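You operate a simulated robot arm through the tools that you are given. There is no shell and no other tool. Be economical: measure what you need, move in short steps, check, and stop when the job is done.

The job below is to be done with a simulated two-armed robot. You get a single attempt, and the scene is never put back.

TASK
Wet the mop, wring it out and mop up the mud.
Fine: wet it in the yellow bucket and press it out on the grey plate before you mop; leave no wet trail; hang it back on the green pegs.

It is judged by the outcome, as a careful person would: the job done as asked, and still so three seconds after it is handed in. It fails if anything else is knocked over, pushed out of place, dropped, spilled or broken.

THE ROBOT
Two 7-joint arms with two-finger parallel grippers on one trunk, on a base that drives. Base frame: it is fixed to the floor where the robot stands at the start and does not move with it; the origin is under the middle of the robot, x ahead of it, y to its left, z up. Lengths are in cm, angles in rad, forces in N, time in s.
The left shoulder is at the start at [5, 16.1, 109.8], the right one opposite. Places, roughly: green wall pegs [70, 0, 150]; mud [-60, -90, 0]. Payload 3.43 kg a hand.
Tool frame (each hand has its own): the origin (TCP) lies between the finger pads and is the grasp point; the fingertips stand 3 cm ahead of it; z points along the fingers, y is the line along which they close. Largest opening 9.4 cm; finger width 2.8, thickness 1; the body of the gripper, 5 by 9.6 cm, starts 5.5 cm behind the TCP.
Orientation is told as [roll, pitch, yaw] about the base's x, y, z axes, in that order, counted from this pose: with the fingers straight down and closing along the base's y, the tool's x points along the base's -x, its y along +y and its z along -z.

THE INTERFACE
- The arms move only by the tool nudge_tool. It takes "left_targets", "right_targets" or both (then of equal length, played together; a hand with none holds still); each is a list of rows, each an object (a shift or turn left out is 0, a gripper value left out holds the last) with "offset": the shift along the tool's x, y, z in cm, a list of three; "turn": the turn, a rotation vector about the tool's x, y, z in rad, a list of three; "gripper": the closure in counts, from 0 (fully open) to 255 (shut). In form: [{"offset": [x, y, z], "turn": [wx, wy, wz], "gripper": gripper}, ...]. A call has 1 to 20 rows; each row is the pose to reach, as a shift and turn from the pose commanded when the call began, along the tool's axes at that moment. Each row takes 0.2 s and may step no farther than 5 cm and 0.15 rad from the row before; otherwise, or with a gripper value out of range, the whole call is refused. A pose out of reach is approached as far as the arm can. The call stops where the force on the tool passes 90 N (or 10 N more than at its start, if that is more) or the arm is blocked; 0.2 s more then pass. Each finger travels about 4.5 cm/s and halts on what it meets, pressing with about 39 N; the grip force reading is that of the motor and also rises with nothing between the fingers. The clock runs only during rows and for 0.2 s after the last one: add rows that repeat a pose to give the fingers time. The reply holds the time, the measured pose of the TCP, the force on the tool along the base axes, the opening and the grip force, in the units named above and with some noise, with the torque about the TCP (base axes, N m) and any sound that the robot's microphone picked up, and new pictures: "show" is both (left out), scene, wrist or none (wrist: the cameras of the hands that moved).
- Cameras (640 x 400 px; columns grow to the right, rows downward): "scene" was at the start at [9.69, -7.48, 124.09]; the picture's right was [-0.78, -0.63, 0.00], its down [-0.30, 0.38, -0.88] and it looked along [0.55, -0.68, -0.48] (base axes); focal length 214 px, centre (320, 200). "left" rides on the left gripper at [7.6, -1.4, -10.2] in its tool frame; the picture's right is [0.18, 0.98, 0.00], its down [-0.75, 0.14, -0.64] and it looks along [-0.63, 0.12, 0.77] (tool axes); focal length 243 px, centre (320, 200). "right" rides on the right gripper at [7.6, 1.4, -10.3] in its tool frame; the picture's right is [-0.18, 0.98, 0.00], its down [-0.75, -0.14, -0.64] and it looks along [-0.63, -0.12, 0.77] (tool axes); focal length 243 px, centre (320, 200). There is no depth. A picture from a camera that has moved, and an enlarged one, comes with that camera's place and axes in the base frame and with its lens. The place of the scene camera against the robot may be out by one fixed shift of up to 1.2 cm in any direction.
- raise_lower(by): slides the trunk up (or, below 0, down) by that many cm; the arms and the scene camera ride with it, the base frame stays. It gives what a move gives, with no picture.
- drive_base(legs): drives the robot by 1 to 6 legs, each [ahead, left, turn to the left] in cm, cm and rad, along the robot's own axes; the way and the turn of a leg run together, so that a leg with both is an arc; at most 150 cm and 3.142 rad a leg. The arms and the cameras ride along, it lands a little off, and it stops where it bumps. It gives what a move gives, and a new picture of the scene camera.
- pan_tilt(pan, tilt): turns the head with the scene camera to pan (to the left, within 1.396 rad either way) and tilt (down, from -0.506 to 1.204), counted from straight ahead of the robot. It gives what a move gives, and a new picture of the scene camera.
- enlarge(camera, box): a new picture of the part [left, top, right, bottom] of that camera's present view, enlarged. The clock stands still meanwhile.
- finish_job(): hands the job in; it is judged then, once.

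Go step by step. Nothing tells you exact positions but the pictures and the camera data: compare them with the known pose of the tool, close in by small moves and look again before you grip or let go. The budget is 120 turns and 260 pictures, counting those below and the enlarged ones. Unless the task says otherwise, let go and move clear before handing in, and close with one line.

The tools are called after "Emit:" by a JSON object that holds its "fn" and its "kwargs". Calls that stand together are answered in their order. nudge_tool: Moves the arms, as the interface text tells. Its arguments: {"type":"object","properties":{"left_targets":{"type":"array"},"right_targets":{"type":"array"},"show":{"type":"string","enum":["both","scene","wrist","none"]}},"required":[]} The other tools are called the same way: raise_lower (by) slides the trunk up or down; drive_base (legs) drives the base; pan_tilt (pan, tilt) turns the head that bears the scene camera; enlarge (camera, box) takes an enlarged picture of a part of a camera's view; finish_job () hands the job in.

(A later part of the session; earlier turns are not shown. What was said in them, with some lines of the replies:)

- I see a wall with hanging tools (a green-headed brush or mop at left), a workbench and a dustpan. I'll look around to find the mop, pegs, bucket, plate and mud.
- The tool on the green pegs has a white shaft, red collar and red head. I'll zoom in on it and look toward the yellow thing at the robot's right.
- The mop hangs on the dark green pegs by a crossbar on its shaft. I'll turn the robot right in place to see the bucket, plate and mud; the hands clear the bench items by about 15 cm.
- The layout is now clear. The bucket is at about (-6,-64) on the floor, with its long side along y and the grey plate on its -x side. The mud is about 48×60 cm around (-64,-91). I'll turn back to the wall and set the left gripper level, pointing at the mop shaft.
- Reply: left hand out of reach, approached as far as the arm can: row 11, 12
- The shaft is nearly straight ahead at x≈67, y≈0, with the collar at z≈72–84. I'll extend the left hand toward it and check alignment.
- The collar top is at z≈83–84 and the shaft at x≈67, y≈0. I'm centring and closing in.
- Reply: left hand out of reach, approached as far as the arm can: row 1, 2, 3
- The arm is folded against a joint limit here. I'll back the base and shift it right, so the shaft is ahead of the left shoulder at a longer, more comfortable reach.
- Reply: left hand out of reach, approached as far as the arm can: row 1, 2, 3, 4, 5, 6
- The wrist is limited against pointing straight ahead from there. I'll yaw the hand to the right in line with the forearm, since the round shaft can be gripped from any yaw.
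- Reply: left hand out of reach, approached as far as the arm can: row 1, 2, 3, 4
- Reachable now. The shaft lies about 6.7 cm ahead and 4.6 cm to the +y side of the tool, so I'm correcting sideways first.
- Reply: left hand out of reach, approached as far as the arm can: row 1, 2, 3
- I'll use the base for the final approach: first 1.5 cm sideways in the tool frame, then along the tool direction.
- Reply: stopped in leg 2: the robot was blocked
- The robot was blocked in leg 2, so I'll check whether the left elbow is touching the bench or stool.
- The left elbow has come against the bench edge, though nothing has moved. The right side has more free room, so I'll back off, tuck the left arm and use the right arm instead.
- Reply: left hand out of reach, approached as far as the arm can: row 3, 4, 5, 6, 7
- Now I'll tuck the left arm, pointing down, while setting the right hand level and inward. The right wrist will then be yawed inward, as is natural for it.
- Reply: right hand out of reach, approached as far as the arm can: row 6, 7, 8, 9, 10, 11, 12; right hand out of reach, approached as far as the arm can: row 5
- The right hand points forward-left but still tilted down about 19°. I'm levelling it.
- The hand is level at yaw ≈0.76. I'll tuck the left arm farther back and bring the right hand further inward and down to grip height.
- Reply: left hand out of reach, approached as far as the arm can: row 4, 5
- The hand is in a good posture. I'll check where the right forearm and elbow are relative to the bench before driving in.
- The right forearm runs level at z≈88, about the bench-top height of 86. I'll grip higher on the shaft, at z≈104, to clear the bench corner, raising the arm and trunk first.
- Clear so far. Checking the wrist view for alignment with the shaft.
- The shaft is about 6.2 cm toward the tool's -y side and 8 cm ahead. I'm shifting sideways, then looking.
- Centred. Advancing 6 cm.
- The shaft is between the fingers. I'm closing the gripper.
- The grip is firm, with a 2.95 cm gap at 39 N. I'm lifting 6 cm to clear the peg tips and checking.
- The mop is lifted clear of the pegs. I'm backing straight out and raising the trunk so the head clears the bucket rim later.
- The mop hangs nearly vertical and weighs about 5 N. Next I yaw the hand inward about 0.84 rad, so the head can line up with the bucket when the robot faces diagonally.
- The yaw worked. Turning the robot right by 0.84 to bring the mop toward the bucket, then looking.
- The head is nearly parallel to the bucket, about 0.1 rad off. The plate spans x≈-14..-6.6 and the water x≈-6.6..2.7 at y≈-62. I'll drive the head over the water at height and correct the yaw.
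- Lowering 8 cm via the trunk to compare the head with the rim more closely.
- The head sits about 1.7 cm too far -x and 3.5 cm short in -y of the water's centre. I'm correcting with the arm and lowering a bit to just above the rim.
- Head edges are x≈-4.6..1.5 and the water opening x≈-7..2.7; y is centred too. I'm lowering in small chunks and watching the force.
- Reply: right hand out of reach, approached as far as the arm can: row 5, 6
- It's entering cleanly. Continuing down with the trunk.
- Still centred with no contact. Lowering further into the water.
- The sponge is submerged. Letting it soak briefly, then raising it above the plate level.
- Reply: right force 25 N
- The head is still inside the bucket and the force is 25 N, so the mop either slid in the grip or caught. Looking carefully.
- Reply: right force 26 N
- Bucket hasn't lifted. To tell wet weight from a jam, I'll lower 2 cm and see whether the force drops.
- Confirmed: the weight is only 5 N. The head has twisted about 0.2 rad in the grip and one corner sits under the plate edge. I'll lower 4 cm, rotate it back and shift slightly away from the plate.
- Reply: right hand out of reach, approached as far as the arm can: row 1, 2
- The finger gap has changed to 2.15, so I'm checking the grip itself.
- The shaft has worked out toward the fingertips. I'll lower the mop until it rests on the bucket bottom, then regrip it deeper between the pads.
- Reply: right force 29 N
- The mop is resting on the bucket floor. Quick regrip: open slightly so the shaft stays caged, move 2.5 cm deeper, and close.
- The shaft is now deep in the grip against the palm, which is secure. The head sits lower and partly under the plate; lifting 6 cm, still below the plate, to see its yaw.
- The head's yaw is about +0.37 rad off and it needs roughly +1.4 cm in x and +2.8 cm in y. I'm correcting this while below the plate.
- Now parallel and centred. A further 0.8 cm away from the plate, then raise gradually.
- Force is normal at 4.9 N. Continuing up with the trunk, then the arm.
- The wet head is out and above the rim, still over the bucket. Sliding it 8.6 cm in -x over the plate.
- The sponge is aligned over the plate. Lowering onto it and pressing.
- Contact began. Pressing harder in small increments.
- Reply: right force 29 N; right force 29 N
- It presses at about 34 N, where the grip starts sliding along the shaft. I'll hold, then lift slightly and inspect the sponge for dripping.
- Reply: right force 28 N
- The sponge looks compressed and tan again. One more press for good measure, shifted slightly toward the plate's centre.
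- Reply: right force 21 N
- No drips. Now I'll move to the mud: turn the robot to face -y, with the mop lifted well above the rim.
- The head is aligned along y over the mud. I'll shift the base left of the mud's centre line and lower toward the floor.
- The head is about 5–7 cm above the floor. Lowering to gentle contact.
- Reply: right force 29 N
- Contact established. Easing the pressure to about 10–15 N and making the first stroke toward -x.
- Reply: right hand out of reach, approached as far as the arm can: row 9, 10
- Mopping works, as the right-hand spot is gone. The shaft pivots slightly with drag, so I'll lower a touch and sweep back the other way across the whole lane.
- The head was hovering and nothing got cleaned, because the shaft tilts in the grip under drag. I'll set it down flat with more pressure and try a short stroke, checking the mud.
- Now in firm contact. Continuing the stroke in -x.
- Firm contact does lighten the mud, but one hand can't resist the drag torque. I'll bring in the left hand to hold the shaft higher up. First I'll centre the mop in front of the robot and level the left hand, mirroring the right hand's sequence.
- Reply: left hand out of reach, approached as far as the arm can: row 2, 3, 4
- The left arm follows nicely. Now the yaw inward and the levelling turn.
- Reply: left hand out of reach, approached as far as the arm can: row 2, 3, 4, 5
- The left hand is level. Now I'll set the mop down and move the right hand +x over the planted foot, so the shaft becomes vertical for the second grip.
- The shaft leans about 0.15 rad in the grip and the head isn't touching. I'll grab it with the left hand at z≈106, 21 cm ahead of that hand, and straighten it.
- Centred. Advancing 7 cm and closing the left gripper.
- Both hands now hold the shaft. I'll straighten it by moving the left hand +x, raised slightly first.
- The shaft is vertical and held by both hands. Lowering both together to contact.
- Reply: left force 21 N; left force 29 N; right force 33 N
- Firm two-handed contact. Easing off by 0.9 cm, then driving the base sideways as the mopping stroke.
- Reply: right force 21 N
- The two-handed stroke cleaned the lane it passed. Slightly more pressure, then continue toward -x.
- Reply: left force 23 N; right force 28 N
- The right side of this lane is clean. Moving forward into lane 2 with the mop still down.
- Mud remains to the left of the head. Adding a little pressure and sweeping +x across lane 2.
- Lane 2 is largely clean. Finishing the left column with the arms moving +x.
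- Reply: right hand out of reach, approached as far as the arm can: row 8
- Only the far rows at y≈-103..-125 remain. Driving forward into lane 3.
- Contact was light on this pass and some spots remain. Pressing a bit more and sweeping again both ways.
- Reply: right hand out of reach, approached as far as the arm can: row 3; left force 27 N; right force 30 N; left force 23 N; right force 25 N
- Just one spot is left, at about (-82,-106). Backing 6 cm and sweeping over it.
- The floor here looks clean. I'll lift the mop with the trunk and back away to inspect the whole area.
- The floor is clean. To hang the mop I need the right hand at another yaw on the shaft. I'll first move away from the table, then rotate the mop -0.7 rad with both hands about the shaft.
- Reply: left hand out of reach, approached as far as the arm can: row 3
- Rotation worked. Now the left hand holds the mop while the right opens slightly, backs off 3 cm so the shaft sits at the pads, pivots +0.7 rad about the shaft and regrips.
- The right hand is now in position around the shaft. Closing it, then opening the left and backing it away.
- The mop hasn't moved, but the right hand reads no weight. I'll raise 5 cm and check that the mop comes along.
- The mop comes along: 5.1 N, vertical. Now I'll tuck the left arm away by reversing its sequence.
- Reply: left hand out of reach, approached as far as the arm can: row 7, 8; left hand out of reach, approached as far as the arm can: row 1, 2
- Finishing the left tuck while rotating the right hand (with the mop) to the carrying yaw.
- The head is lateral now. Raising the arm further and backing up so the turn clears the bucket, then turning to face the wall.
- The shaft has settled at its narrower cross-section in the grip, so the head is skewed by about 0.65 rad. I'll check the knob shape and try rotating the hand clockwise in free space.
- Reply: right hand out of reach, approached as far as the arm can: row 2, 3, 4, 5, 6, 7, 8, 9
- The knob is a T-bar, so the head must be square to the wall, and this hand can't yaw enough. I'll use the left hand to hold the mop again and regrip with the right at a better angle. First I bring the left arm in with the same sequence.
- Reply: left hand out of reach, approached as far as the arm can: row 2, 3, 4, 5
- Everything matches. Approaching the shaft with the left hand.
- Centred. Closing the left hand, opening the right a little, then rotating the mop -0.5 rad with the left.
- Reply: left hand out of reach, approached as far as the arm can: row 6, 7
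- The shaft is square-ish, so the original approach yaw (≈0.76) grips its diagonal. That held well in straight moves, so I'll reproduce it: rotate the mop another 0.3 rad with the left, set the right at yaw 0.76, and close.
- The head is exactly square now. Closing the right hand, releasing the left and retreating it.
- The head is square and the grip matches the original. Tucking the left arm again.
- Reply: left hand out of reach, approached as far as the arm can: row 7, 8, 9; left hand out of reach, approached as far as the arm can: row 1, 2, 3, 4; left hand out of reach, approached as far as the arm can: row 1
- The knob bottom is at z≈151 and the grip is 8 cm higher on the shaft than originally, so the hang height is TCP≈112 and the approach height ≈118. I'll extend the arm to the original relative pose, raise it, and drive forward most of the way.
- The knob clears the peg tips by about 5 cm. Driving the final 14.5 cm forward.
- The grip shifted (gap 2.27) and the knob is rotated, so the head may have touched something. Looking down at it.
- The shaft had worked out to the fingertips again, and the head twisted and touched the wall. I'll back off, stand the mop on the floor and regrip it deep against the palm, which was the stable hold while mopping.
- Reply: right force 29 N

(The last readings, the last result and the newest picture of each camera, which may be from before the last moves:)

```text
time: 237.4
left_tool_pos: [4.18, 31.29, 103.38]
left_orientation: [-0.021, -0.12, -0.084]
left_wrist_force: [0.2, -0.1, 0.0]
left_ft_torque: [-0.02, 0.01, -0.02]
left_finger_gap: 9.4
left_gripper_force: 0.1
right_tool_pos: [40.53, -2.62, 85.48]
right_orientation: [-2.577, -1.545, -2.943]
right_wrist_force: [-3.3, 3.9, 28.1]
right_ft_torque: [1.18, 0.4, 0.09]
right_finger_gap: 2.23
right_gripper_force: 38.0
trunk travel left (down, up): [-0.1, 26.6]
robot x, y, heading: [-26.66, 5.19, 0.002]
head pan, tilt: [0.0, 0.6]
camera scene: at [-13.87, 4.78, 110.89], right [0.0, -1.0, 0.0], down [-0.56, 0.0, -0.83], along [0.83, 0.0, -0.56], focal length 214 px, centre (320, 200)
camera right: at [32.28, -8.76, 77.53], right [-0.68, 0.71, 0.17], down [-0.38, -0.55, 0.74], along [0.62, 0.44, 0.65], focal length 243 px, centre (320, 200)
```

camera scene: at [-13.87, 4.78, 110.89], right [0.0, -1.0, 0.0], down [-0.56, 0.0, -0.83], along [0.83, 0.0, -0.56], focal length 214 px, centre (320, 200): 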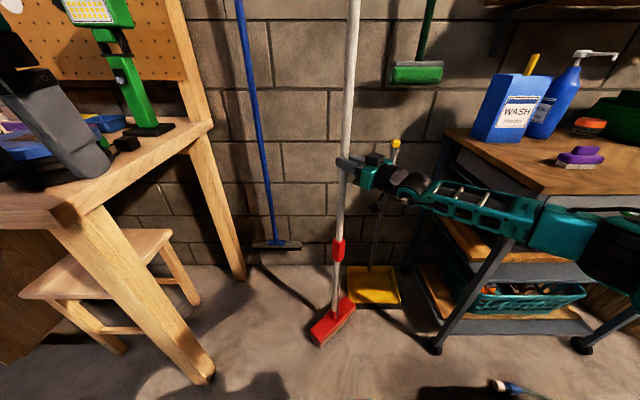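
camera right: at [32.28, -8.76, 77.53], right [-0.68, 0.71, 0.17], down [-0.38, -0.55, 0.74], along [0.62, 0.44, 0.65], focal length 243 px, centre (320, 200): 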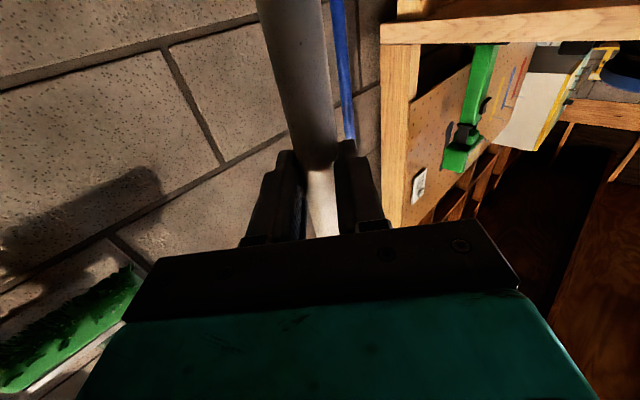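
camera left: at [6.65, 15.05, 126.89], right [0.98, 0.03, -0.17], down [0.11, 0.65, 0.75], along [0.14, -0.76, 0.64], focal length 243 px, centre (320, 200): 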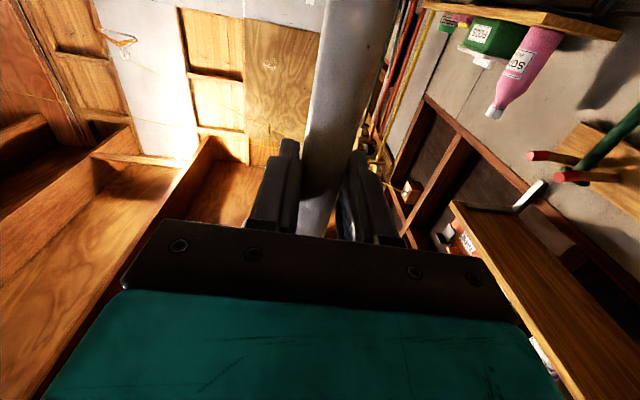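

The mop stands on the floor. In one call: open slightly (caged), push deep, pivot the hand +0.75 rad around the shaft, and close.

Emit:
{"fn": "nudge_tool", "kwargs": {"right_targets": [{"offset": [-0.5, 0, 0], "gripper": 150}, {"offset": [-0.5, 0, 1], "gripper": 140}, {"offset": [-0.5, 0, 4], "gripper": 140}, {"offset": [-0.5, 0, 6], "gripper": 140}, {"offset": [-0.5, 0.57, 5.96], "turn": [-0.15, 0, 0], "gripper": 140}, {"offset": [-0.5, 1.12, 5.83], "turn": [-0.3, 0, 0], "gripper": 140}, {"offset": [-0.5, 1.65, 5.62], "turn": [-0.45, 0, 0], "gripper": 140}, {"offset": [-0.5, 2.15, 5.34], "turn": [-0.6, 0, 0], "gripper": 140}, {"offset": [-0.5, 2.59, 4.98], "turn": [-0.75, 0, 0], "gripper": 140}, {"offset": [-0.5, 2.59, 4.98], "turn": [-0.75, 0, 0], "gripper": 255}, {"offset": [-0.5, 2.59, 4.98], "turn": [-0.75, 0, 0], "gripper": 255}, {"offset": [-0.5, 2.59, 4.98], "turn": [-0.75, 0, 0], "gripper": 255}, {"offset": [-0.5, 2.59, 4.98], "turn": [-0.75, 0, 0], "gripper": 255}, {"offset": [-0.5, 2.59, 4.98], "turn": [-0.75, 0, 0], "gripper": 255}], "show": "both"}}

```text
time: 240.4
left_tool_pos: [4.49, 31.32, 103.19]
left_orientation: [-0.021, -0.118, -0.084]
left_wrist_force: [0.6, -0.2, 0.1]
left_ft_torque: [-0.05, 0.02, 0.04]
left_finger_gap: 9.4
left_gripper_force: 0.1
right_tool_pos: [40.74, 2.82, 85.72]
right_orientation: [-0.514, -1.562, 1.889]
right_wrist_force: [0.0, -0.7, 0.1]
right_ft_torque: [-0.14, 0.47, -0.16]
right_finger_gap: 3.13
right_gripper_force: 39.0
right hand out of reach, approached as far as the arm can: row 8, 9, 10, 11, 12, 13, 14
trunk travel left (down, up): [-0.1, 26.6]
robot x, y, heading: [-26.56, 5.42, 0.001]
head pan, tilt: [0.0, 0.6]
camera scene: at [-13.59, 4.73, 110.82], right [0.0, -1.0, 0.0], down [-0.56, 0.0, -0.83], along [0.83, 0.0, -0.56], focal length 214 px, centre (320, 200)
camera right: at [37.33, -7.17, 78.01], right [-0.96, 0.19, 0.18], down [0.01, -0.65, 0.76], along [0.26, 0.73, 0.63], focal length 243 px, centre (320, 200)
```

scene: 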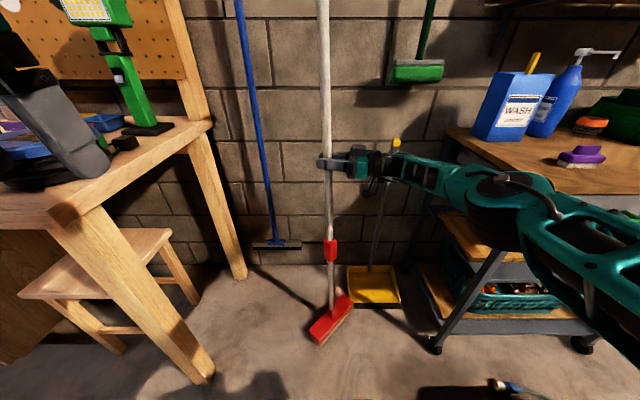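
right: 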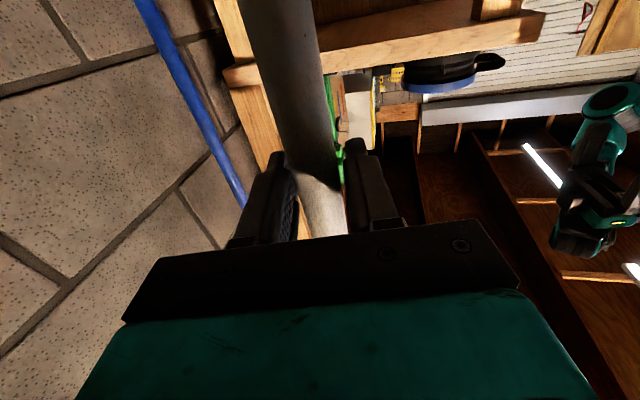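

Good: the shaft is vertical and the relative yaw is right. One more caged push to seat it deep against the palm.

Emit:
{"fn": "nudge_tool", "kwargs": {"right_targets": [{"offset": [0, 0, 0], "gripper": 150}, {"offset": [0, 0, 2], "gripper": 140}, {"offset": [0, 0, 3.8], "gripper": 140}, {"offset": [0, 0, 3.8], "gripper": 255}, {"offset": [0, 0, 3.8], "gripper": 255}, {"offset": [0, 0, 3.8], "gripper": 255}, {"offset": [0, 0, 3.8], "gripper": 255}], "show": "both"}}

```text
time: 242.0
left_tool_pos: [4.51, 31.36, 103.33]
left_orientation: [-0.02, -0.118, -0.082]
left_wrist_force: [0.0, 0.2, 0.7]
left_ft_torque: [0.01, 0.01, 0.0]
left_finger_gap: 9.36
left_gripper_force: 0.1
right_tool_pos: [40.79, 6.5, 85.83]
right_orientation: [-0.701, -1.563, 2.072]
right_wrist_force: [0.5, 0.0, -1.7]
right_ft_torque: [0.41, -0.97, -0.04]
right_finger_gap: 3.09
right_gripper_force: 38.8
right hand out of reach, approached as far as the arm can: row 3, 4, 5, 6, 7
trunk travel left (down, up): [-0.1, 26.6]
robot x, y, heading: [-26.31, 4.9, 0.005]
head pan, tilt: [0.0, 0.6]
camera scene: at [-13.59, 4.73, 110.82], right [0.0, -1.0, 0.0], down [-0.56, 0.0, -0.83], along [0.83, 0.0, -0.56], focal length 214 px, centre (320, 200)
camera right: at [37.44, -3.41, 78.24], right [-0.96, 0.19, 0.18], down [0.01, -0.65, 0.76], along [0.26, 0.73, 0.63], focal length 243 px, centre (320, 200)
```

scene: 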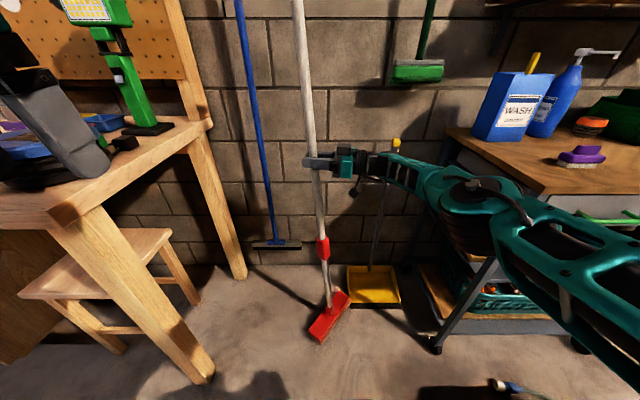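
right: 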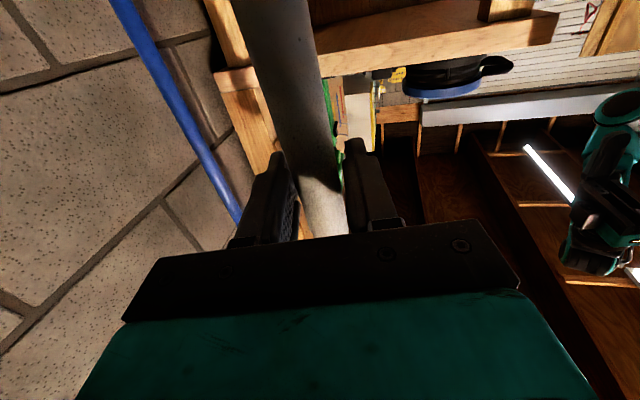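

The palm already pushes the shaft, so the grip is deep. I'll move the hand back to straighten the shaft, lift off the floor, and rotate to carrying yaw.

Emit:
{"fn": "nudge_tool", "kwargs": {"right_targets": [{"offset": [0, 0, -2.5]}, {"offset": [0, 0, -5]}, {"offset": [-2, 0, -5.5]}, {"offset": [-5, 0, -5.5]}, {"offset": [-8, 0, -5.5]}, {"offset": [-8, 0, -5.5]}], "show": "none"}}

Emit:
{"fn": "nudge_tool", "kwargs": {"right_targets": [{"offset": [0, -0.3, 0], "turn": [0.08, 0, 0]}, {"offset": [0, -0.6, 0], "turn": [0.16, 0, 0]}, {"offset": [0, -0.9, 0], "turn": [0.24, 0, 0]}, {"offset": [0, -1.2, 0], "turn": [0.32, 0, 0]}, {"offset": [0, -1.5, -0.2], "turn": [0.4, 0, 0]}, {"offset": [0, -1.8, -0.3], "turn": [0.48, 0, 0]}, {"offset": [0, -2, -0.5], "turn": [0.56, 0, 0]}, {"offset": [0, -2.2, -0.7], "turn": [0.64, 0, 0]}, {"offset": [0, -2.4, -0.9], "turn": [0.7, 0, 0]}, {"offset": [0, -2.4, -0.9], "turn": [0.7, 0, 0]}], "show": "both"}}

```text
time: 243.4
left_tool_pos: [4.63, 31.33, 103.29]
left_orientation: [-0.021, -0.117, -0.084]
left_wrist_force: [0.0, -1.2, 0.1]
left_ft_torque: [0.01, -0.01, -0.01]
left_finger_gap: 9.4
left_gripper_force: 0.1
right_tool_pos: [39.82, 1.14, 93.93]
right_orientation: [-0.491, -1.562, 1.866]
right_wrist_force: [0.2, 1.1, -4.5]
right_ft_torque: [0.06, 0.02, 0.03]
right_finger_gap: 2.59
right_gripper_force: 39.1
trunk travel left (down, up): [-0.1, 26.6]
robot x, y, heading: [-26.51, 5.34, -0.002]
head pan, tilt: [0.0, 0.6]
```

```text
time: 245.6
left_tool_pos: [4.63, 31.3, 103.23]
left_orientation: [-0.022, -0.117, -0.083]
left_wrist_force: [0.8, 1.0, 0.4]
left_ft_torque: [0.0, 0.05, -0.02]
left_finger_gap: 9.42
left_gripper_force: 0.0
right_tool_pos: [41.85, -0.17, 93.92]
right_orientation: [-1.175, -1.562, 1.849]
right_wrist_force: [0.1, 0.2, -4.3]
right_ft_torque: [0.08, -0.07, -0.01]
right_finger_gap: 2.59
right_gripper_force: 38.6
trunk travel left (down, up): [-0.1, 26.6]
robot x, y, heading: [-26.12, 4.89, 0.001]
head pan, tilt: [0.0, 0.6]
camera scene: at [-13.55, 4.73, 110.81], right [0.0, -1.0, 0.0], down [-0.57, 0.0, -0.82], along [0.82, 0.0, -0.57], focal length 214 px, centre (320, 200)
camera right: at [32.99, -5.66, 86.21], right [-0.61, 0.77, 0.18], down [-0.42, -0.5, 0.76], along [0.67, 0.39, 0.63], focal length 243 px, centre (320, 200)
```

scene: 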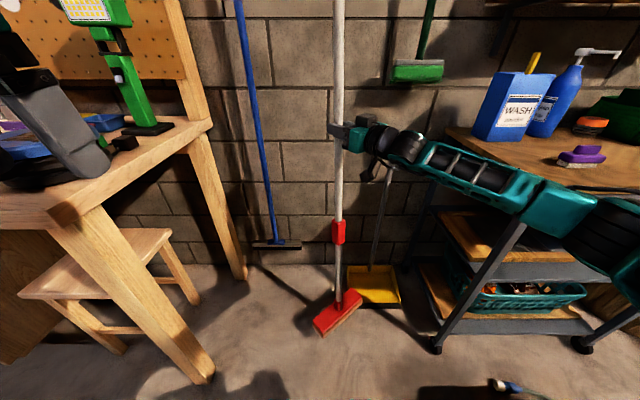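
right: 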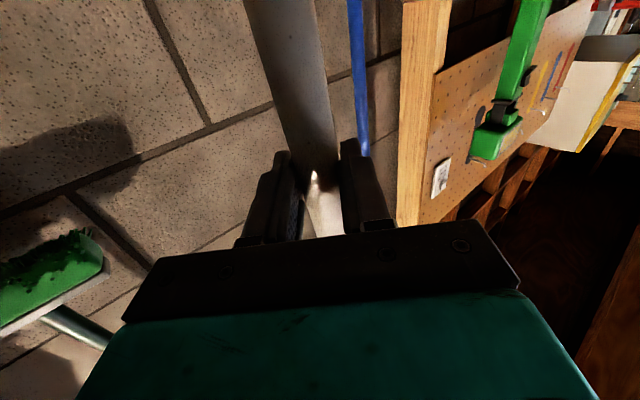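

The shaft's cross-section snaps to its flats, so the only stable hold keeps the hand square to the head, pointing straight at the wall. That should be reachable with the hand farther to the robot's right. Raising, moving the hand right and turning it to point forward.

Emit:
{"fn": "raise_lower", "kwargs": {"by": 20}}

Emit:
{"fn": "nudge_tool", "kwargs": {"right_targets": [{"offset": [0, -1.5, -1.5]}, {"offset": [0, -3, -3]}, {"offset": [0, -4.5, -4.6]}, {"offset": [0, -6, -6.1]}, {"offset": [0, -7.5, -7.6]}, {"offset": [0, -9, -9.2], "turn": [0.05, 0, 0]}, {"offset": [0, -10.5, -10.7], "turn": [0.12, 0, 0]}, {"offset": [0, -12, -12.2], "turn": [0.2, 0, 0]}, {"offset": [0, -12, -12.2], "turn": [0.28, 0, 0]}, {"offset": [0, -12, -12.2], "turn": [0.36, 0, 0]}, {"offset": [0, -12, -12.2], "turn": [0.44, 0, 0]}, {"offset": [0, -12, -12.2], "turn": [0.52, 0, 0]}, {"offset": [0, -12, -12.2], "turn": [0.6, 0, 0]}, {"offset": [0, -12, -12.2], "turn": [0.67, 0, 0]}, {"offset": [0, -12, -12.2], "turn": [0.67, 0, 0]}], "left_targets": [{"offset": [0, -1, 0]}, {"offset": [0, -2, 0]}, {"offset": [0, -3, 0]}, {"offset": [0, -4, 0]}, {"offset": [0, -5, 0]}, {"offset": [0, -6, 0]}, {"offset": [0, -7, 0]}, {"offset": [0, -8, 0]}, {"offset": [0, -9, 0]}, {"offset": [0, -10, 0]}, {"offset": [0, -11, 0]}, {"offset": [0, -12, 0]}, {"offset": [0, -12, 0]}, {"offset": [0, -12, 0]}, {"offset": [0, -12, 0]}], "show": "scene"}}

```text
time: 247.8
left_tool_pos: [4.64, 31.26, 123.13]
left_orientation: [-0.021, -0.116, -0.084]
left_wrist_force: [0.5, 0.2, -0.8]
left_ft_torque: [0.01, 0.02, 0.02]
left_finger_gap: 9.4
left_gripper_force: 0.0
right_tool_pos: [41.8, -0.32, 113.86]
right_orientation: [-1.164, -1.56, 1.842]
right_wrist_force: [0.6, 0.0, -5.0]
right_ft_torque: [0.05, -0.06, -0.02]
right_finger_gap: 2.57
right_gripper_force: 39.4
trunk travel left (down, up): [-20.1, 6.6]
robot x, y, heading: [-26.21, 5.51, -0.002]
head pan, tilt: [0.0, 0.6]
```

```text
time: 251.0
left_tool_pos: [3.54, 19.36, 123.48]
left_orientation: [-0.021, -0.117, -0.084]
left_wrist_force: [-0.2, 0.4, -0.2]
left_ft_torque: [-0.01, 0.0, -0.03]
left_finger_gap: 9.42
left_gripper_force: 0.1
right_tool_pos: [39.9, -17.22, 114.27]
right_orientation: [-2.025, -1.561, 2.193]
right_wrist_force: [0.6, -0.8, -3.8]
right_ft_torque: [0.01, -0.05, 0.0]
right_finger_gap: 2.57
right_gripper_force: 39.3
right hand out of reach, approached as far as the arm can: row 13, 14, 15
trunk travel left (down, up): [-20.1, 6.6]
robot x, y, heading: [-26.44, 5.27, -0.0]
head pan, tilt: [0.0, 0.6]
camera scene: at [-13.54, 4.71, 130.81], right [0.0, -1.0, 0.0], down [-0.57, 0.0, -0.82], along [0.82, 0.0, -0.57], focal length 214 px, centre (320, 200)
```

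scene: 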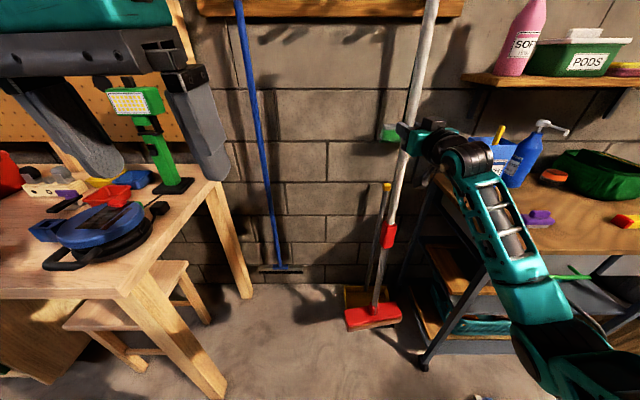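

The hand now points almost straight ahead (yaw 0.17) and the head is nearly square. Raising to approach height and moving left and forward in front of the pegs.

Emit:
{"fn": "raise_lower", "kwargs": {"by": 5.5}}

Emit:
{"fn": "drive_base", "kwargs": {"legs": [[0, 16.5, 0], [17, 0, 0]]}}

Emit:
{"fn": "pan_tilt", "kwargs": {"pan": -0.3, "tilt": 0.2}}

Emit:
{"fn": "enlarge", "kwargs": {"camera": "scene", "box": [260, 100, 420, 200]}}

```text
time: 251.9
left_tool_pos: [3.56, 19.36, 128.95]
left_orientation: [-0.021, -0.116, -0.082]
left_wrist_force: [0.2, -0.5, 0.3]
left_ft_torque: [-0.03, -0.03, 0.01]
left_finger_gap: 9.37
left_gripper_force: 0.1
right_tool_pos: [39.96, -17.2, 119.72]
right_orientation: [-2.033, -1.561, 2.2]
right_wrist_force: [0.1, -0.6, -4.5]
right_ft_torque: [0.04, -0.06, -0.03]
right_finger_gap: 2.6
right_gripper_force: 39.3
trunk travel left (down, up): [-25.6, 1.1]
robot x, y, heading: [-26.17, 5.19, 0.001]
head pan, tilt: [0.0, 0.6]
```

```text
time: 254.4
left_tool_pos: [20.33, 35.88, 129.02]
left_orientation: [-0.024, -0.116, -0.081]
left_wrist_force: [0.5, 0.2, -0.9]
left_ft_torque: [-0.03, 0.02, 0.01]
left_finger_gap: 9.4
left_gripper_force: 0.0
right_tool_pos: [56.82, -0.45, 119.69]
right_orientation: [-2.011, -1.56, 2.182]
right_wrist_force: [0.1, 0.2, -4.5]
right_ft_torque: [0.03, -0.05, 0.01]
right_finger_gap: 2.59
right_gripper_force: 39.3
trunk travel left (down, up): [-25.6, 1.1]
robot x, y, heading: [-9.57, 22.14, 0.004]
head pan, tilt: [0.0, 0.6]
camera scene: at [3.35, 21.23, 136.3], right [0.0, -1.0, 0.0], down [-0.57, 0.0, -0.82], along [0.82, 0.0, -0.57], focal length 214 px, centre (320, 200)
```

scene: 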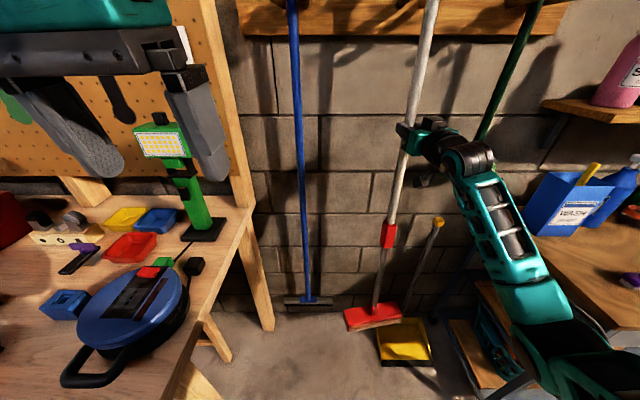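

```text
time: 255.3
left_tool_pos: [20.38, 35.87, 129.04]
left_orientation: [-0.022, -0.118, -0.082]
left_wrist_force: [-0.6, 0.2, -0.6]
left_ft_torque: [-0.02, -0.01, -0.01]
left_finger_gap: 9.4
left_gripper_force: 0.0
right_tool_pos: [56.77, -0.41, 119.75]
right_orientation: [-2.021, -1.561, 2.19]
right_wrist_force: [0.5, -0.2, -4.4]
right_ft_torque: [0.05, -0.04, 0.02]
right_finger_gap: 2.57
right_gripper_force: 38.7
trunk travel left (down, up): [-25.6, 1.1]
robot x, y, heading: [-9.71, 21.86, 0.003]
head pan, tilt: [-0.3, 0.201]
camera scene: at [3.35, 18.48, 139.98], right [-0.29, -0.96, 0.0], down [-0.19, 0.06, -0.98], along [0.94, -0.29, -0.2], focal length 214 px, centre (320, 200)
```

scene: 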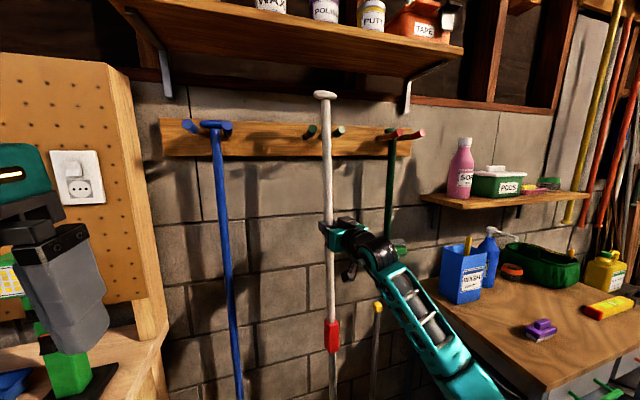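

```text
4.00 times, centred on (340, 150) of scene
camera zoom: at [3.35, 18.48, 139.98], right [-0.29, -0.96, 0.0], down [-0.19, 0.06, -0.98], along [0.94, -0.29, -0.2], focal length 858 px, centre (240, 400)
```

zoom: 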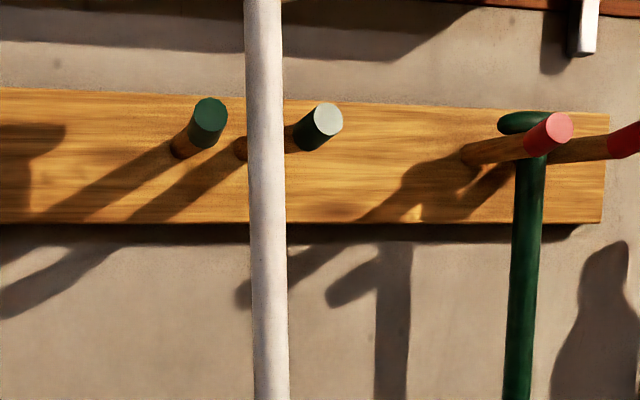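

Checking where the shaft sits in the grip before the final approach.

Emit:
{"fn": "enlarge", "kwargs": {"camera": "right", "box": [160, 20, 480, 260]}}

Emit:
{"fn": "enlarge", "kwargs": {"camera": "scene", "box": [290, 200, 410, 280]}}

Emit:
{"fn": "enlarge", "kwargs": {"camera": "scene", "box": [270, 60, 410, 160]}}

```text
1.67 times, centred on (320, 140) of right
camera zoom: at [46.46, -0.95, 111.96], right [-0.17, 0.97, 0.17], down [-0.61, -0.24, 0.75], along [0.77, 0.02, 0.64], focal length 404 px, centre (320, 300)
```

zoom: 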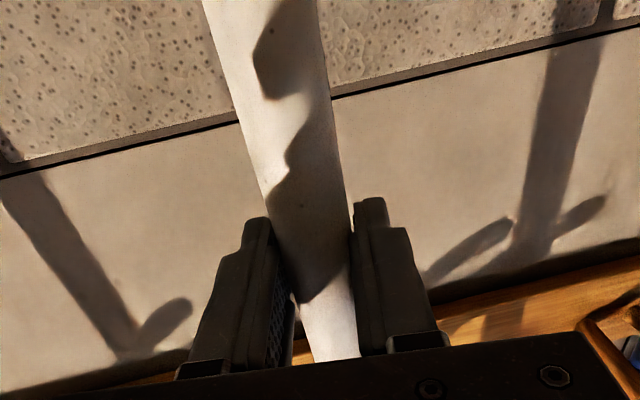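

```text
5.00 times, centred on (350, 240) of scene
camera zoom: at [3.35, 18.48, 139.98], right [-0.29, -0.96, 0.0], down [-0.19, 0.06, -0.98], along [0.94, -0.29, -0.2], focal length 1072 px, centre (170, 0)
```

zoom: 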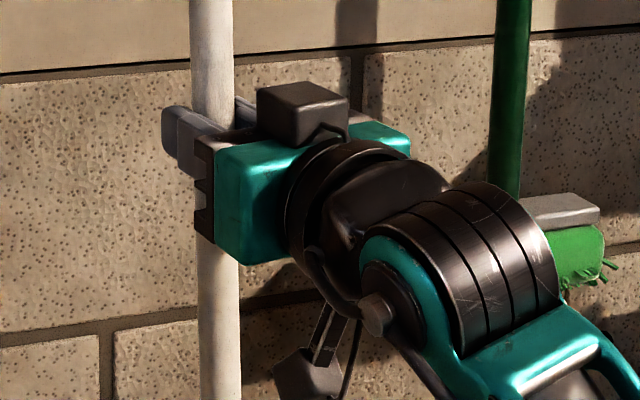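

```text
4.00 times, centred on (340, 110) of scene
camera zoom: at [3.35, 18.48, 139.98], right [-0.29, -0.96, 0.0], down [-0.19, 0.06, -0.98], along [0.94, -0.29, -0.2], focal length 858 px, centre (240, 560)
```

zoom: 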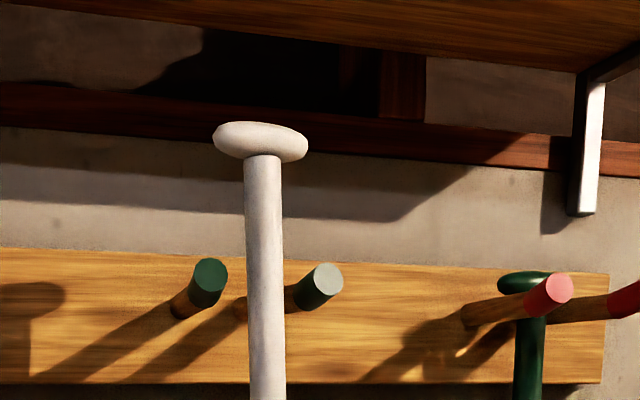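

The pads hold the shaft at mid-finger. The peg tips are at x≈59.5 and the shaft at about x=58, lined up between them with 6 cm height clearance. Driving 8.5 cm forward.

Emit:
{"fn": "drive_base", "kwargs": {"legs": [[8.3, -0.4, 0]]}}

Emit:
{"fn": "enlarge", "kwargs": {"camera": "scene", "box": [270, 60, 410, 160]}}

```text
time: 256.4
left_tool_pos: [28.62, 35.47, 129.01]
left_orientation: [-0.02, -0.117, -0.082]
left_wrist_force: [0.6, -0.1, 0.2]
left_ft_torque: [-0.01, 0.03, -0.03]
left_finger_gap: 9.38
left_gripper_force: 0.0
right_tool_pos: [65.18, -0.79, 119.66]
right_orientation: [-1.98, -1.56, 2.153]
right_wrist_force: [0.3, -0.7, -4.3]
right_ft_torque: [0.03, -0.03, -0.01]
right_finger_gap: 2.59
right_gripper_force: 39.2
trunk travel left (down, up): [-25.6, 1.1]
robot x, y, heading: [-1.36, 21.51, 0.006]
head pan, tilt: [-0.3, 0.201]
camera scene: at [11.76, 18.09, 139.98], right [-0.29, -0.96, 0.0], down [-0.19, 0.06, -0.98], along [0.94, -0.29, -0.2], focal length 214 px, centre (320, 200)
```

scene: 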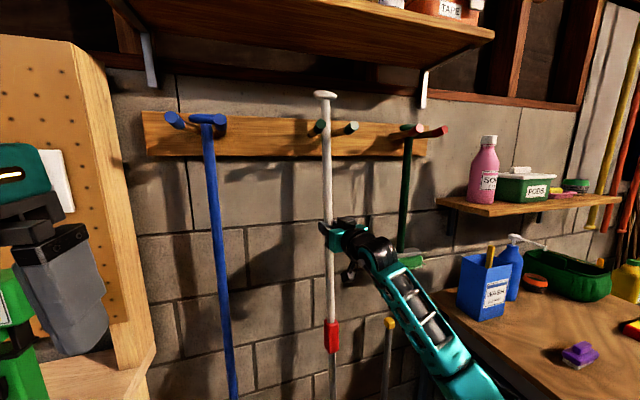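

```text
4.00 times, centred on (340, 110) of scene
camera zoom: at [11.76, 18.09, 139.98], right [-0.29, -0.96, 0.0], down [-0.19, 0.06, -0.98], along [0.94, -0.29, -0.2], focal length 858 px, centre (240, 560)
```

zoom: 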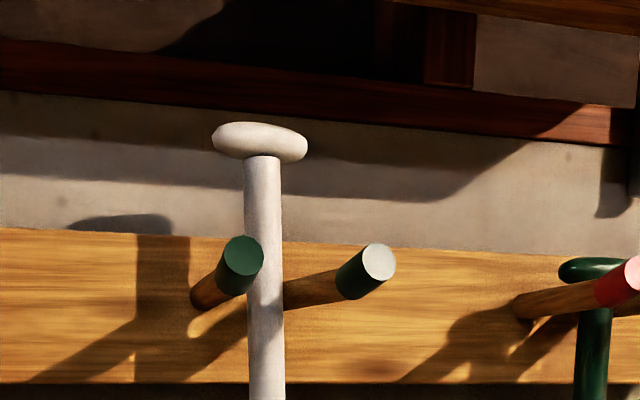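

The shaft is between the pegs, slightly left of centre. Shifting 0.8 cm right and 1.3 cm deeper, then starting to lower.

Emit:
{"fn": "nudge_tool", "kwargs": {"right_targets": [{"offset": [0, -0.5, 0.7]}, {"offset": [0, -1.0, 1.4]}, {"offset": [0, -1.0, 1.4]}, {"offset": [0, -1.0, 1.4]}], "show": "none"}}

Emit:
{"fn": "raise_lower", "kwargs": {"by": -4}}

Emit:
{"fn": "enlarge", "kwargs": {"camera": "scene", "box": [270, 60, 410, 160]}}

```text
time: 257.4
left_tool_pos: [28.66, 35.6, 129.03]
left_orientation: [-0.021, -0.115, -0.082]
left_wrist_force: [0.0, 0.2, 0.1]
left_ft_torque: [0.01, -0.05, 0.0]
left_finger_gap: 9.39
left_gripper_force: 0.0
right_tool_pos: [66.62, -1.62, 119.65]
right_orientation: [-1.913, -1.56, 2.082]
right_wrist_force: [0.9, 2.7, -5.0]
right_ft_torque: [-0.37, -0.06, 0.0]
right_finger_gap: 2.59
right_gripper_force: 39.3
trunk travel left (down, up): [-25.6, 1.1]
robot x, y, heading: [-1.46, 21.02, 0.005]
head pan, tilt: [-0.3, 0.201]
```

```text
time: 258.2
left_tool_pos: [28.64, 35.34, 125.0]
left_orientation: [-0.02, -0.117, -0.082]
left_wrist_force: [0.1, -0.7, 0.3]
left_ft_torque: [-0.02, 0.01, 0.02]
left_finger_gap: 9.42
left_gripper_force: 0.0
right_tool_pos: [66.56, -1.64, 115.7]
right_orientation: [-2.017, -1.56, 2.187]
right_wrist_force: [-0.5, -0.3, -4.1]
right_ft_torque: [-0.04, -0.05, -0.01]
right_finger_gap: 2.59
right_gripper_force: 38.8
trunk travel left (down, up): [-21.6, 5.1]
robot x, y, heading: [-1.75, 21.11, -0.001]
head pan, tilt: [-0.3, 0.201]
```

```text
4.00 times, centred on (340, 110) of scene
camera zoom: at [11.65, 18.1, 135.99], right [-0.29, -0.96, 0.0], down [-0.19, 0.06, -0.98], along [0.94, -0.29, -0.2], focal length 858 px, centre (240, 560)
```

zoom: 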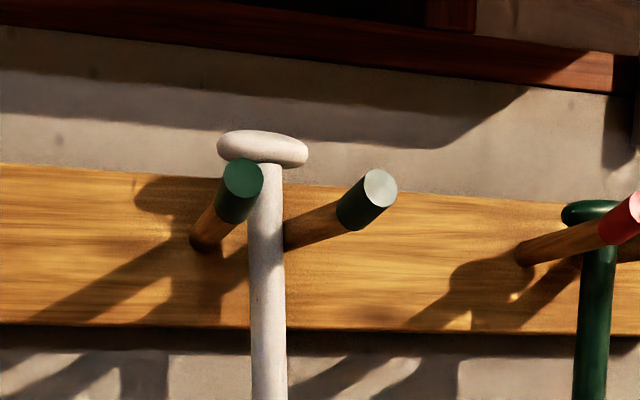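

Well centred between the pegs. Lowering further until the knob rests on them.

Emit:
{"fn": "raise_lower", "kwargs": {"by": -2.5}}

Emit:
{"fn": "enlarge", "kwargs": {"camera": "scene", "box": [270, 60, 410, 160]}}

```text
time: 258.9
left_tool_pos: [28.6, 35.42, 122.45]
left_orientation: [-0.019, -0.118, -0.082]
left_wrist_force: [-0.4, 0.4, -0.4]
left_ft_torque: [-0.01, -0.01, -0.01]
left_finger_gap: 9.4
left_gripper_force: 0.1
right_tool_pos: [66.69, -1.55, 113.13]
right_orientation: [-2.038, -1.561, 2.207]
right_wrist_force: [0.4, 0.1, -3.7]
right_ft_torque: [0.04, -0.05, -0.03]
right_finger_gap: 2.6
right_gripper_force: 39.1
trunk travel left (down, up): [-19.1, 7.6]
robot x, y, heading: [-1.59, 21.37, -0.004]
head pan, tilt: [-0.3, 0.201]
```

```text
4.00 times, centred on (340, 110) of scene
camera zoom: at [11.64, 18.1, 133.49], right [-0.29, -0.96, 0.0], down [-0.19, 0.06, -0.98], along [0.94, -0.29, -0.2], focal length 858 px, centre (240, 560)
```

zoom: 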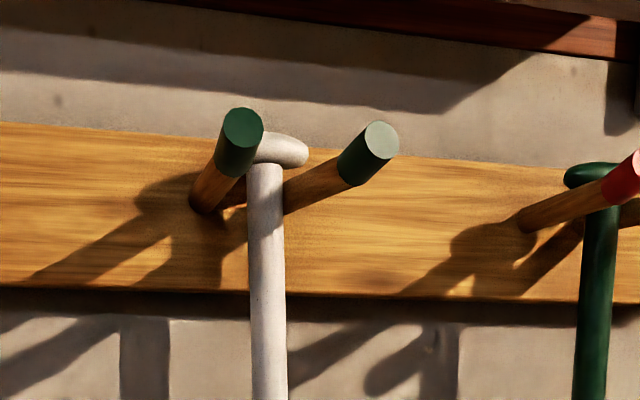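

Emit:
{"fn": "raise_lower", "kwargs": {"by": -1.2}}

Emit:
{"fn": "enlarge", "kwargs": {"camera": "scene", "box": [290, 70, 380, 140]}}

```text
time: 259.5
left_tool_pos: [28.53, 35.47, 121.35]
left_orientation: [-0.021, -0.119, -0.082]
left_wrist_force: [0.3, -0.1, 0.3]
left_ft_torque: [0.0, -0.03, -0.01]
left_finger_gap: 9.4
left_gripper_force: 0.0
right_tool_pos: [66.35, -1.47, 112.75]
right_orientation: [-2.59, -1.55, 2.76]
right_wrist_force: [3.9, 2.1, 15.3]
right_ft_torque: [0.15, 0.68, -0.11]
right_finger_gap: 2.57
right_gripper_force: 39.6
trunk travel left (down, up): [-17.9, 8.8]
robot x, y, heading: [-1.19, 21.04, 0.001]
head pan, tilt: [-0.3, 0.201]
```

```text
5.71 times, centred on (335, 105) of scene
camera zoom: at [11.51, 18.19, 132.34], right [-0.29, -0.96, 0.0], down [-0.19, 0.06, -0.98], along [0.94, -0.29, -0.2], focal length 1226 px, centre (234, 743)
```

zoom: 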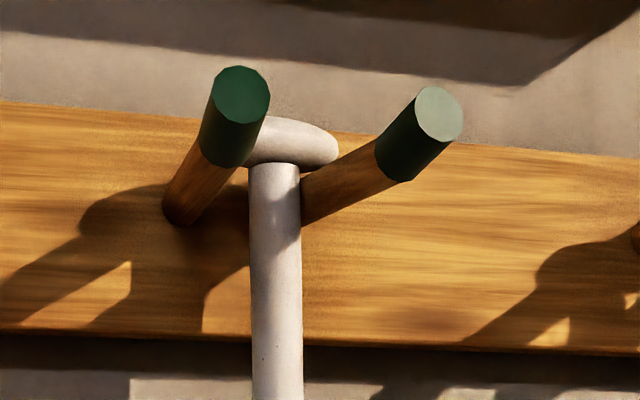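

The knob rests on both pegs. Relieving the pressure, then opening just slightly while still caging the shaft to test that it hangs.

Emit:
{"fn": "nudge_tool", "kwargs": {"right_targets": [{"offset": [-0.4, 0, 0]}, {"offset": [-0.4, 0, 0], "gripper": 200}, {"offset": [-0.4, 0, 0], "gripper": 160}, {"offset": [-0.4, 0, 0], "gripper": 140}, {"offset": [-0.4, 0, 0], "gripper": 140}, {"offset": [-0.4, 0, 0], "gripper": 140}, {"offset": [-0.4, 0, 0], "gripper": 140}], "show": "both"}}

Emit:
{"fn": "enlarge", "kwargs": {"camera": "scene", "box": [290, 70, 380, 140]}}

```text
time: 261.1
left_tool_pos: [28.61, 35.53, 121.33]
left_orientation: [-0.022, -0.118, -0.083]
left_wrist_force: [-0.5, -0.8, -0.3]
left_ft_torque: [-0.01, -0.03, 0.02]
left_finger_gap: 9.38
left_gripper_force: 0.1
right_tool_pos: [66.51, -1.69, 112.54]
right_orientation: [-2.067, -1.561, 2.239]
right_wrist_force: [0.2, 0.3, -0.8]
right_ft_torque: [0.02, 0.01, 0.02]
right_finger_gap: 4.24
right_gripper_force: 0.0
trunk travel left (down, up): [-17.9, 8.8]
robot x, y, heading: [-1.41, 20.75, 0.008]
head pan, tilt: [-0.3, 0.201]
camera scene: at [11.61, 18.11, 132.3], right [-0.29, -0.96, 0.0], down [-0.19, 0.06, -0.98], along [0.94, -0.29, -0.2], focal length 214 px, centre (320, 200)
camera right: at [56.27, -2.08, 104.72], right [-0.17, 0.97, 0.17], down [-0.61, -0.24, 0.75], along [0.77, 0.02, 0.64], focal length 243 px, centre (320, 200)
```

scene: 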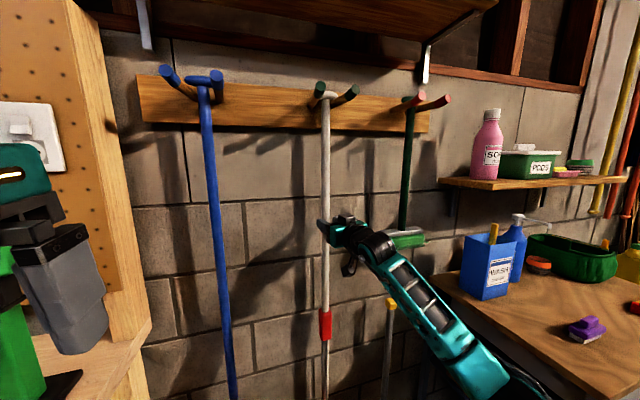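
right: 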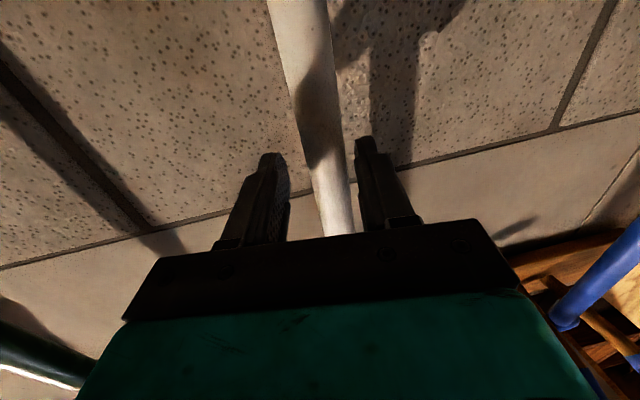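

```text
5.71 times, centred on (335, 105) of scene
camera zoom: at [11.61, 18.11, 132.3], right [-0.29, -0.96, 0.0], down [-0.19, 0.06, -0.98], along [0.94, -0.29, -0.2], focal length 1226 px, centre (234, 743)
```

zoom: 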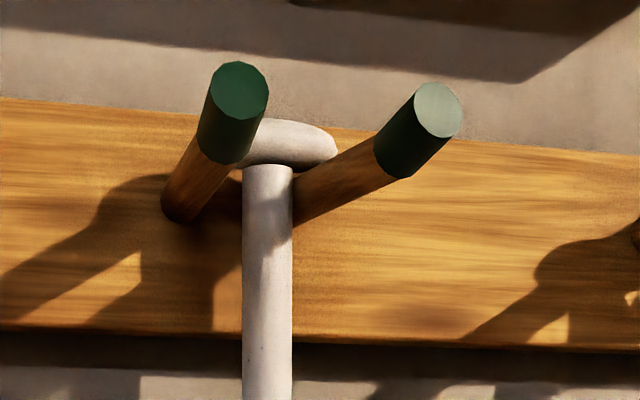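

It hangs on both pegs by itself. Opening fully, then backing the hand straight away.

Emit:
{"fn": "nudge_tool", "kwargs": {"right_targets": [{"offset": [-0.4, 0.4, 0], "gripper": 90}, {"offset": [-0.4, 0.7, 0], "gripper": 0}, {"offset": [-0.4, 0.7, 0], "gripper": 0}, {"offset": [-0.4, 0.7, 0], "gripper": 0}, {"offset": [-0.4, 0.7, 0], "gripper": 0}, {"offset": [-0.4, 0.7, -2]}, {"offset": [-0.4, 0.7, -5]}, {"offset": [-0.4, 0.7, -8]}, {"offset": [-0.4, 0.7, -11]}, {"offset": [-0.4, 0.7, -14]}], "show": "both"}}

Emit:
{"fn": "enlarge", "kwargs": {"camera": "scene", "box": [290, 70, 380, 140]}}

```text
time: 263.3
left_tool_pos: [28.6, 35.32, 121.21]
left_orientation: [-0.022, -0.117, -0.083]
left_wrist_force: [0.0, 0.1, -0.4]
left_ft_torque: [-0.05, 0.0, -0.02]
left_finger_gap: 9.4
left_gripper_force: 0.0
right_tool_pos: [52.43, -3.22, 112.85]
right_orientation: [-2.115, -1.559, 2.286]
right_wrist_force: [0.2, -0.4, -0.2]
right_ft_torque: [-0.01, -0.01, 0.01]
right_finger_gap: 9.39
right_gripper_force: 0.2
trunk travel left (down, up): [-17.9, 8.8]
robot x, y, heading: [-1.19, 21.48, 0.006]
head pan, tilt: [-0.3, 0.201]
camera scene: at [11.57, 18.1, 132.3], right [-0.29, -0.96, 0.0], down [-0.19, 0.06, -0.98], along [0.94, -0.29, -0.2], focal length 214 px, centre (320, 200)
camera right: at [42.18, -3.81, 105.13], right [-0.17, 0.97, 0.18], down [-0.61, -0.24, 0.75], along [0.77, 0.02, 0.64], focal length 243 px, centre (320, 200)
```

scene: 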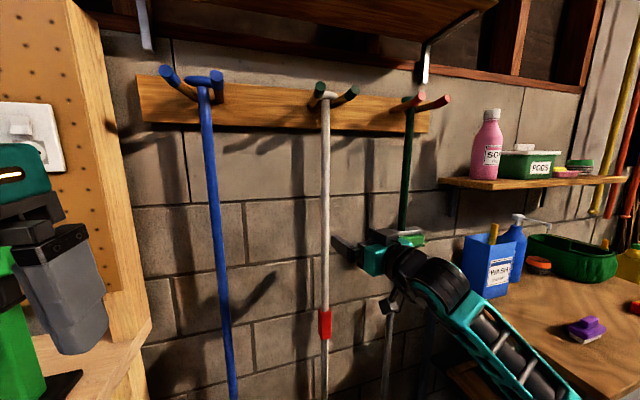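
right: 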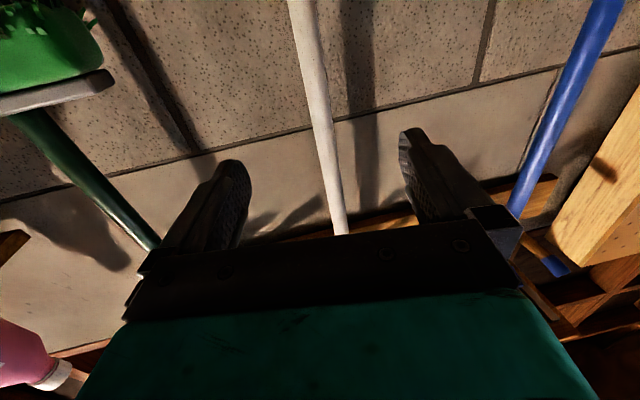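

```text
5.71 times, centred on (335, 105) of scene
camera zoom: at [11.57, 18.1, 132.3], right [-0.29, -0.96, 0.0], down [-0.19, 0.06, -0.98], along [0.94, -0.29, -0.2], focal length 1226 px, centre (234, 743)
```

zoom: 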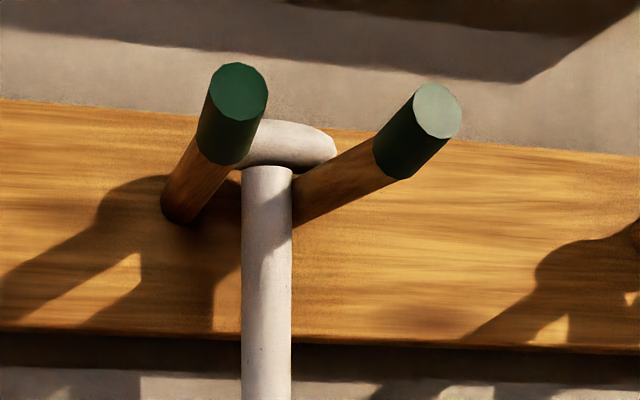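

The mop hangs freely on the green pegs and the hand is clear. Backing off for a final check of the wall and floor.

Emit:
{"fn": "drive_base", "kwargs": {"legs": [[-35, 0, 0]]}}

Emit:
{"fn": "pan_tilt", "kwargs": {"pan": -0.3, "tilt": 0.6}}

Emit:
{"fn": "pan_tilt", "kwargs": {"pan": -1.39, "tilt": 0.7}}

```text
time: 265.6
left_tool_pos: [-6.37, 35.5, 121.29]
left_orientation: [-0.021, -0.117, -0.079]
left_wrist_force: [-0.3, 0.7, -0.7]
left_ft_torque: [-0.01, -0.03, -0.03]
left_finger_gap: 9.38
left_gripper_force: 0.1
right_tool_pos: [17.57, -3.34, 112.96]
right_orientation: [-2.1, -1.56, 2.269]
right_wrist_force: [-0.2, -0.1, 0.3]
right_ft_torque: [0.01, -0.02, 0.02]
right_finger_gap: 9.41
right_gripper_force: 0.1
trunk travel left (down, up): [-17.9, 8.8]
robot x, y, heading: [-35.83, 20.98, 0.003]
head pan, tilt: [-0.3, 0.201]
camera scene: at [-23.38, 18.03, 132.31], right [-0.29, -0.96, 0.0], down [-0.19, 0.06, -0.98], along [0.94, -0.29, -0.2], focal length 214 px, centre (320, 200)
```

scene: 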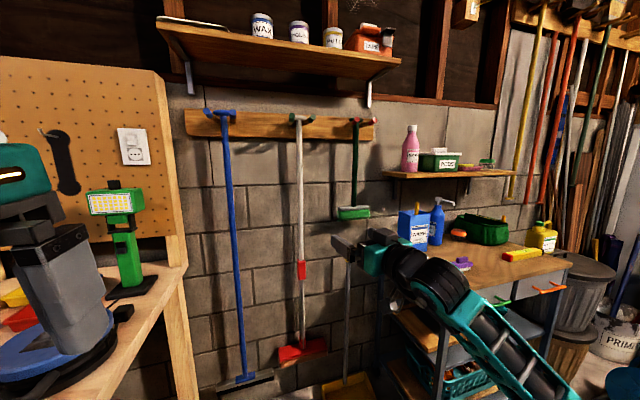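

```text
time: 266.5
left_tool_pos: [-6.27, 35.31, 121.26]
left_orientation: [-0.019, -0.117, -0.081]
left_wrist_force: [1.0, 0.3, 0.4]
left_ft_torque: [-0.01, 0.02, -0.02]
left_finger_gap: 9.39
left_gripper_force: 0.1
right_tool_pos: [17.55, -3.45, 112.86]
right_orientation: [-2.069, -1.563, 2.24]
right_wrist_force: [-0.7, -0.7, 1.0]
right_ft_torque: [0.03, 0.03, 0.0]
right_finger_gap: 9.42
right_gripper_force: 0.0
trunk travel left (down, up): [-17.9, 8.8]
robot x, y, heading: [-36.4, 21.25, 0.002]
head pan, tilt: [-0.3, 0.6]
camera scene: at [-23.79, 18.17, 128.63], right [-0.29, -0.96, 0.0], down [-0.54, 0.17, -0.83], along [0.79, -0.24, -0.56], focal length 214 px, centre (320, 200)
```

scene: 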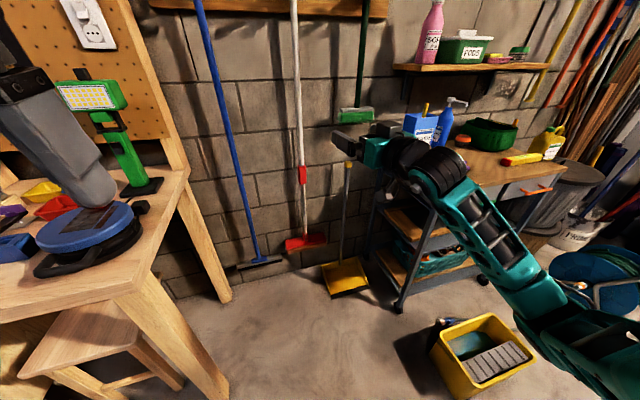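

```text
time: 267.8
left_tool_pos: [-6.32, 35.37, 121.26]
left_orientation: [-0.02, -0.116, -0.079]
left_wrist_force: [-0.2, 0.7, -0.1]
left_ft_torque: [-0.01, -0.02, 0.0]
left_finger_gap: 9.39
left_gripper_force: 0.1
right_tool_pos: [17.68, -3.38, 112.82]
right_orientation: [-2.064, -1.56, 2.236]
right_wrist_force: [0.5, 0.3, 0.4]
right_ft_torque: [-0.01, 0.0, 0.01]
right_finger_gap: 9.38
right_gripper_force: 0.1
trunk travel left (down, up): [-17.9, 8.8]
robot x, y, heading: [-36.24, 21.15, 0.006]
head pan, tilt: [-1.389, 0.7]
camera scene: at [-30.68, 12.41, 127.76], right [-0.98, -0.18, 0.0], down [-0.12, 0.63, -0.77], along [0.14, -0.75, -0.64], focal length 214 px, centre (320, 200)
```

scene: 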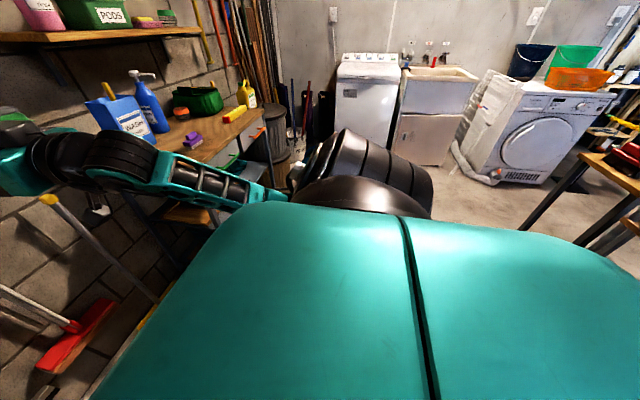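

The mop is back on the green pegs. The mud patch looked clean from every angle I checked, nothing else has moved, and both hands are clear. I'm handing the job in.

Emit:
{"fn": "finish_job", "kwargs": {}}

```text
The job is handed in.
```

I wetted the mop in the yellow bucket, pressed it out on the grey plate, mopped up the mud and hung it back on the green pegs. From where I last looked, the floor was clean with no wet trail, and nothing else had been knocked over or moved.
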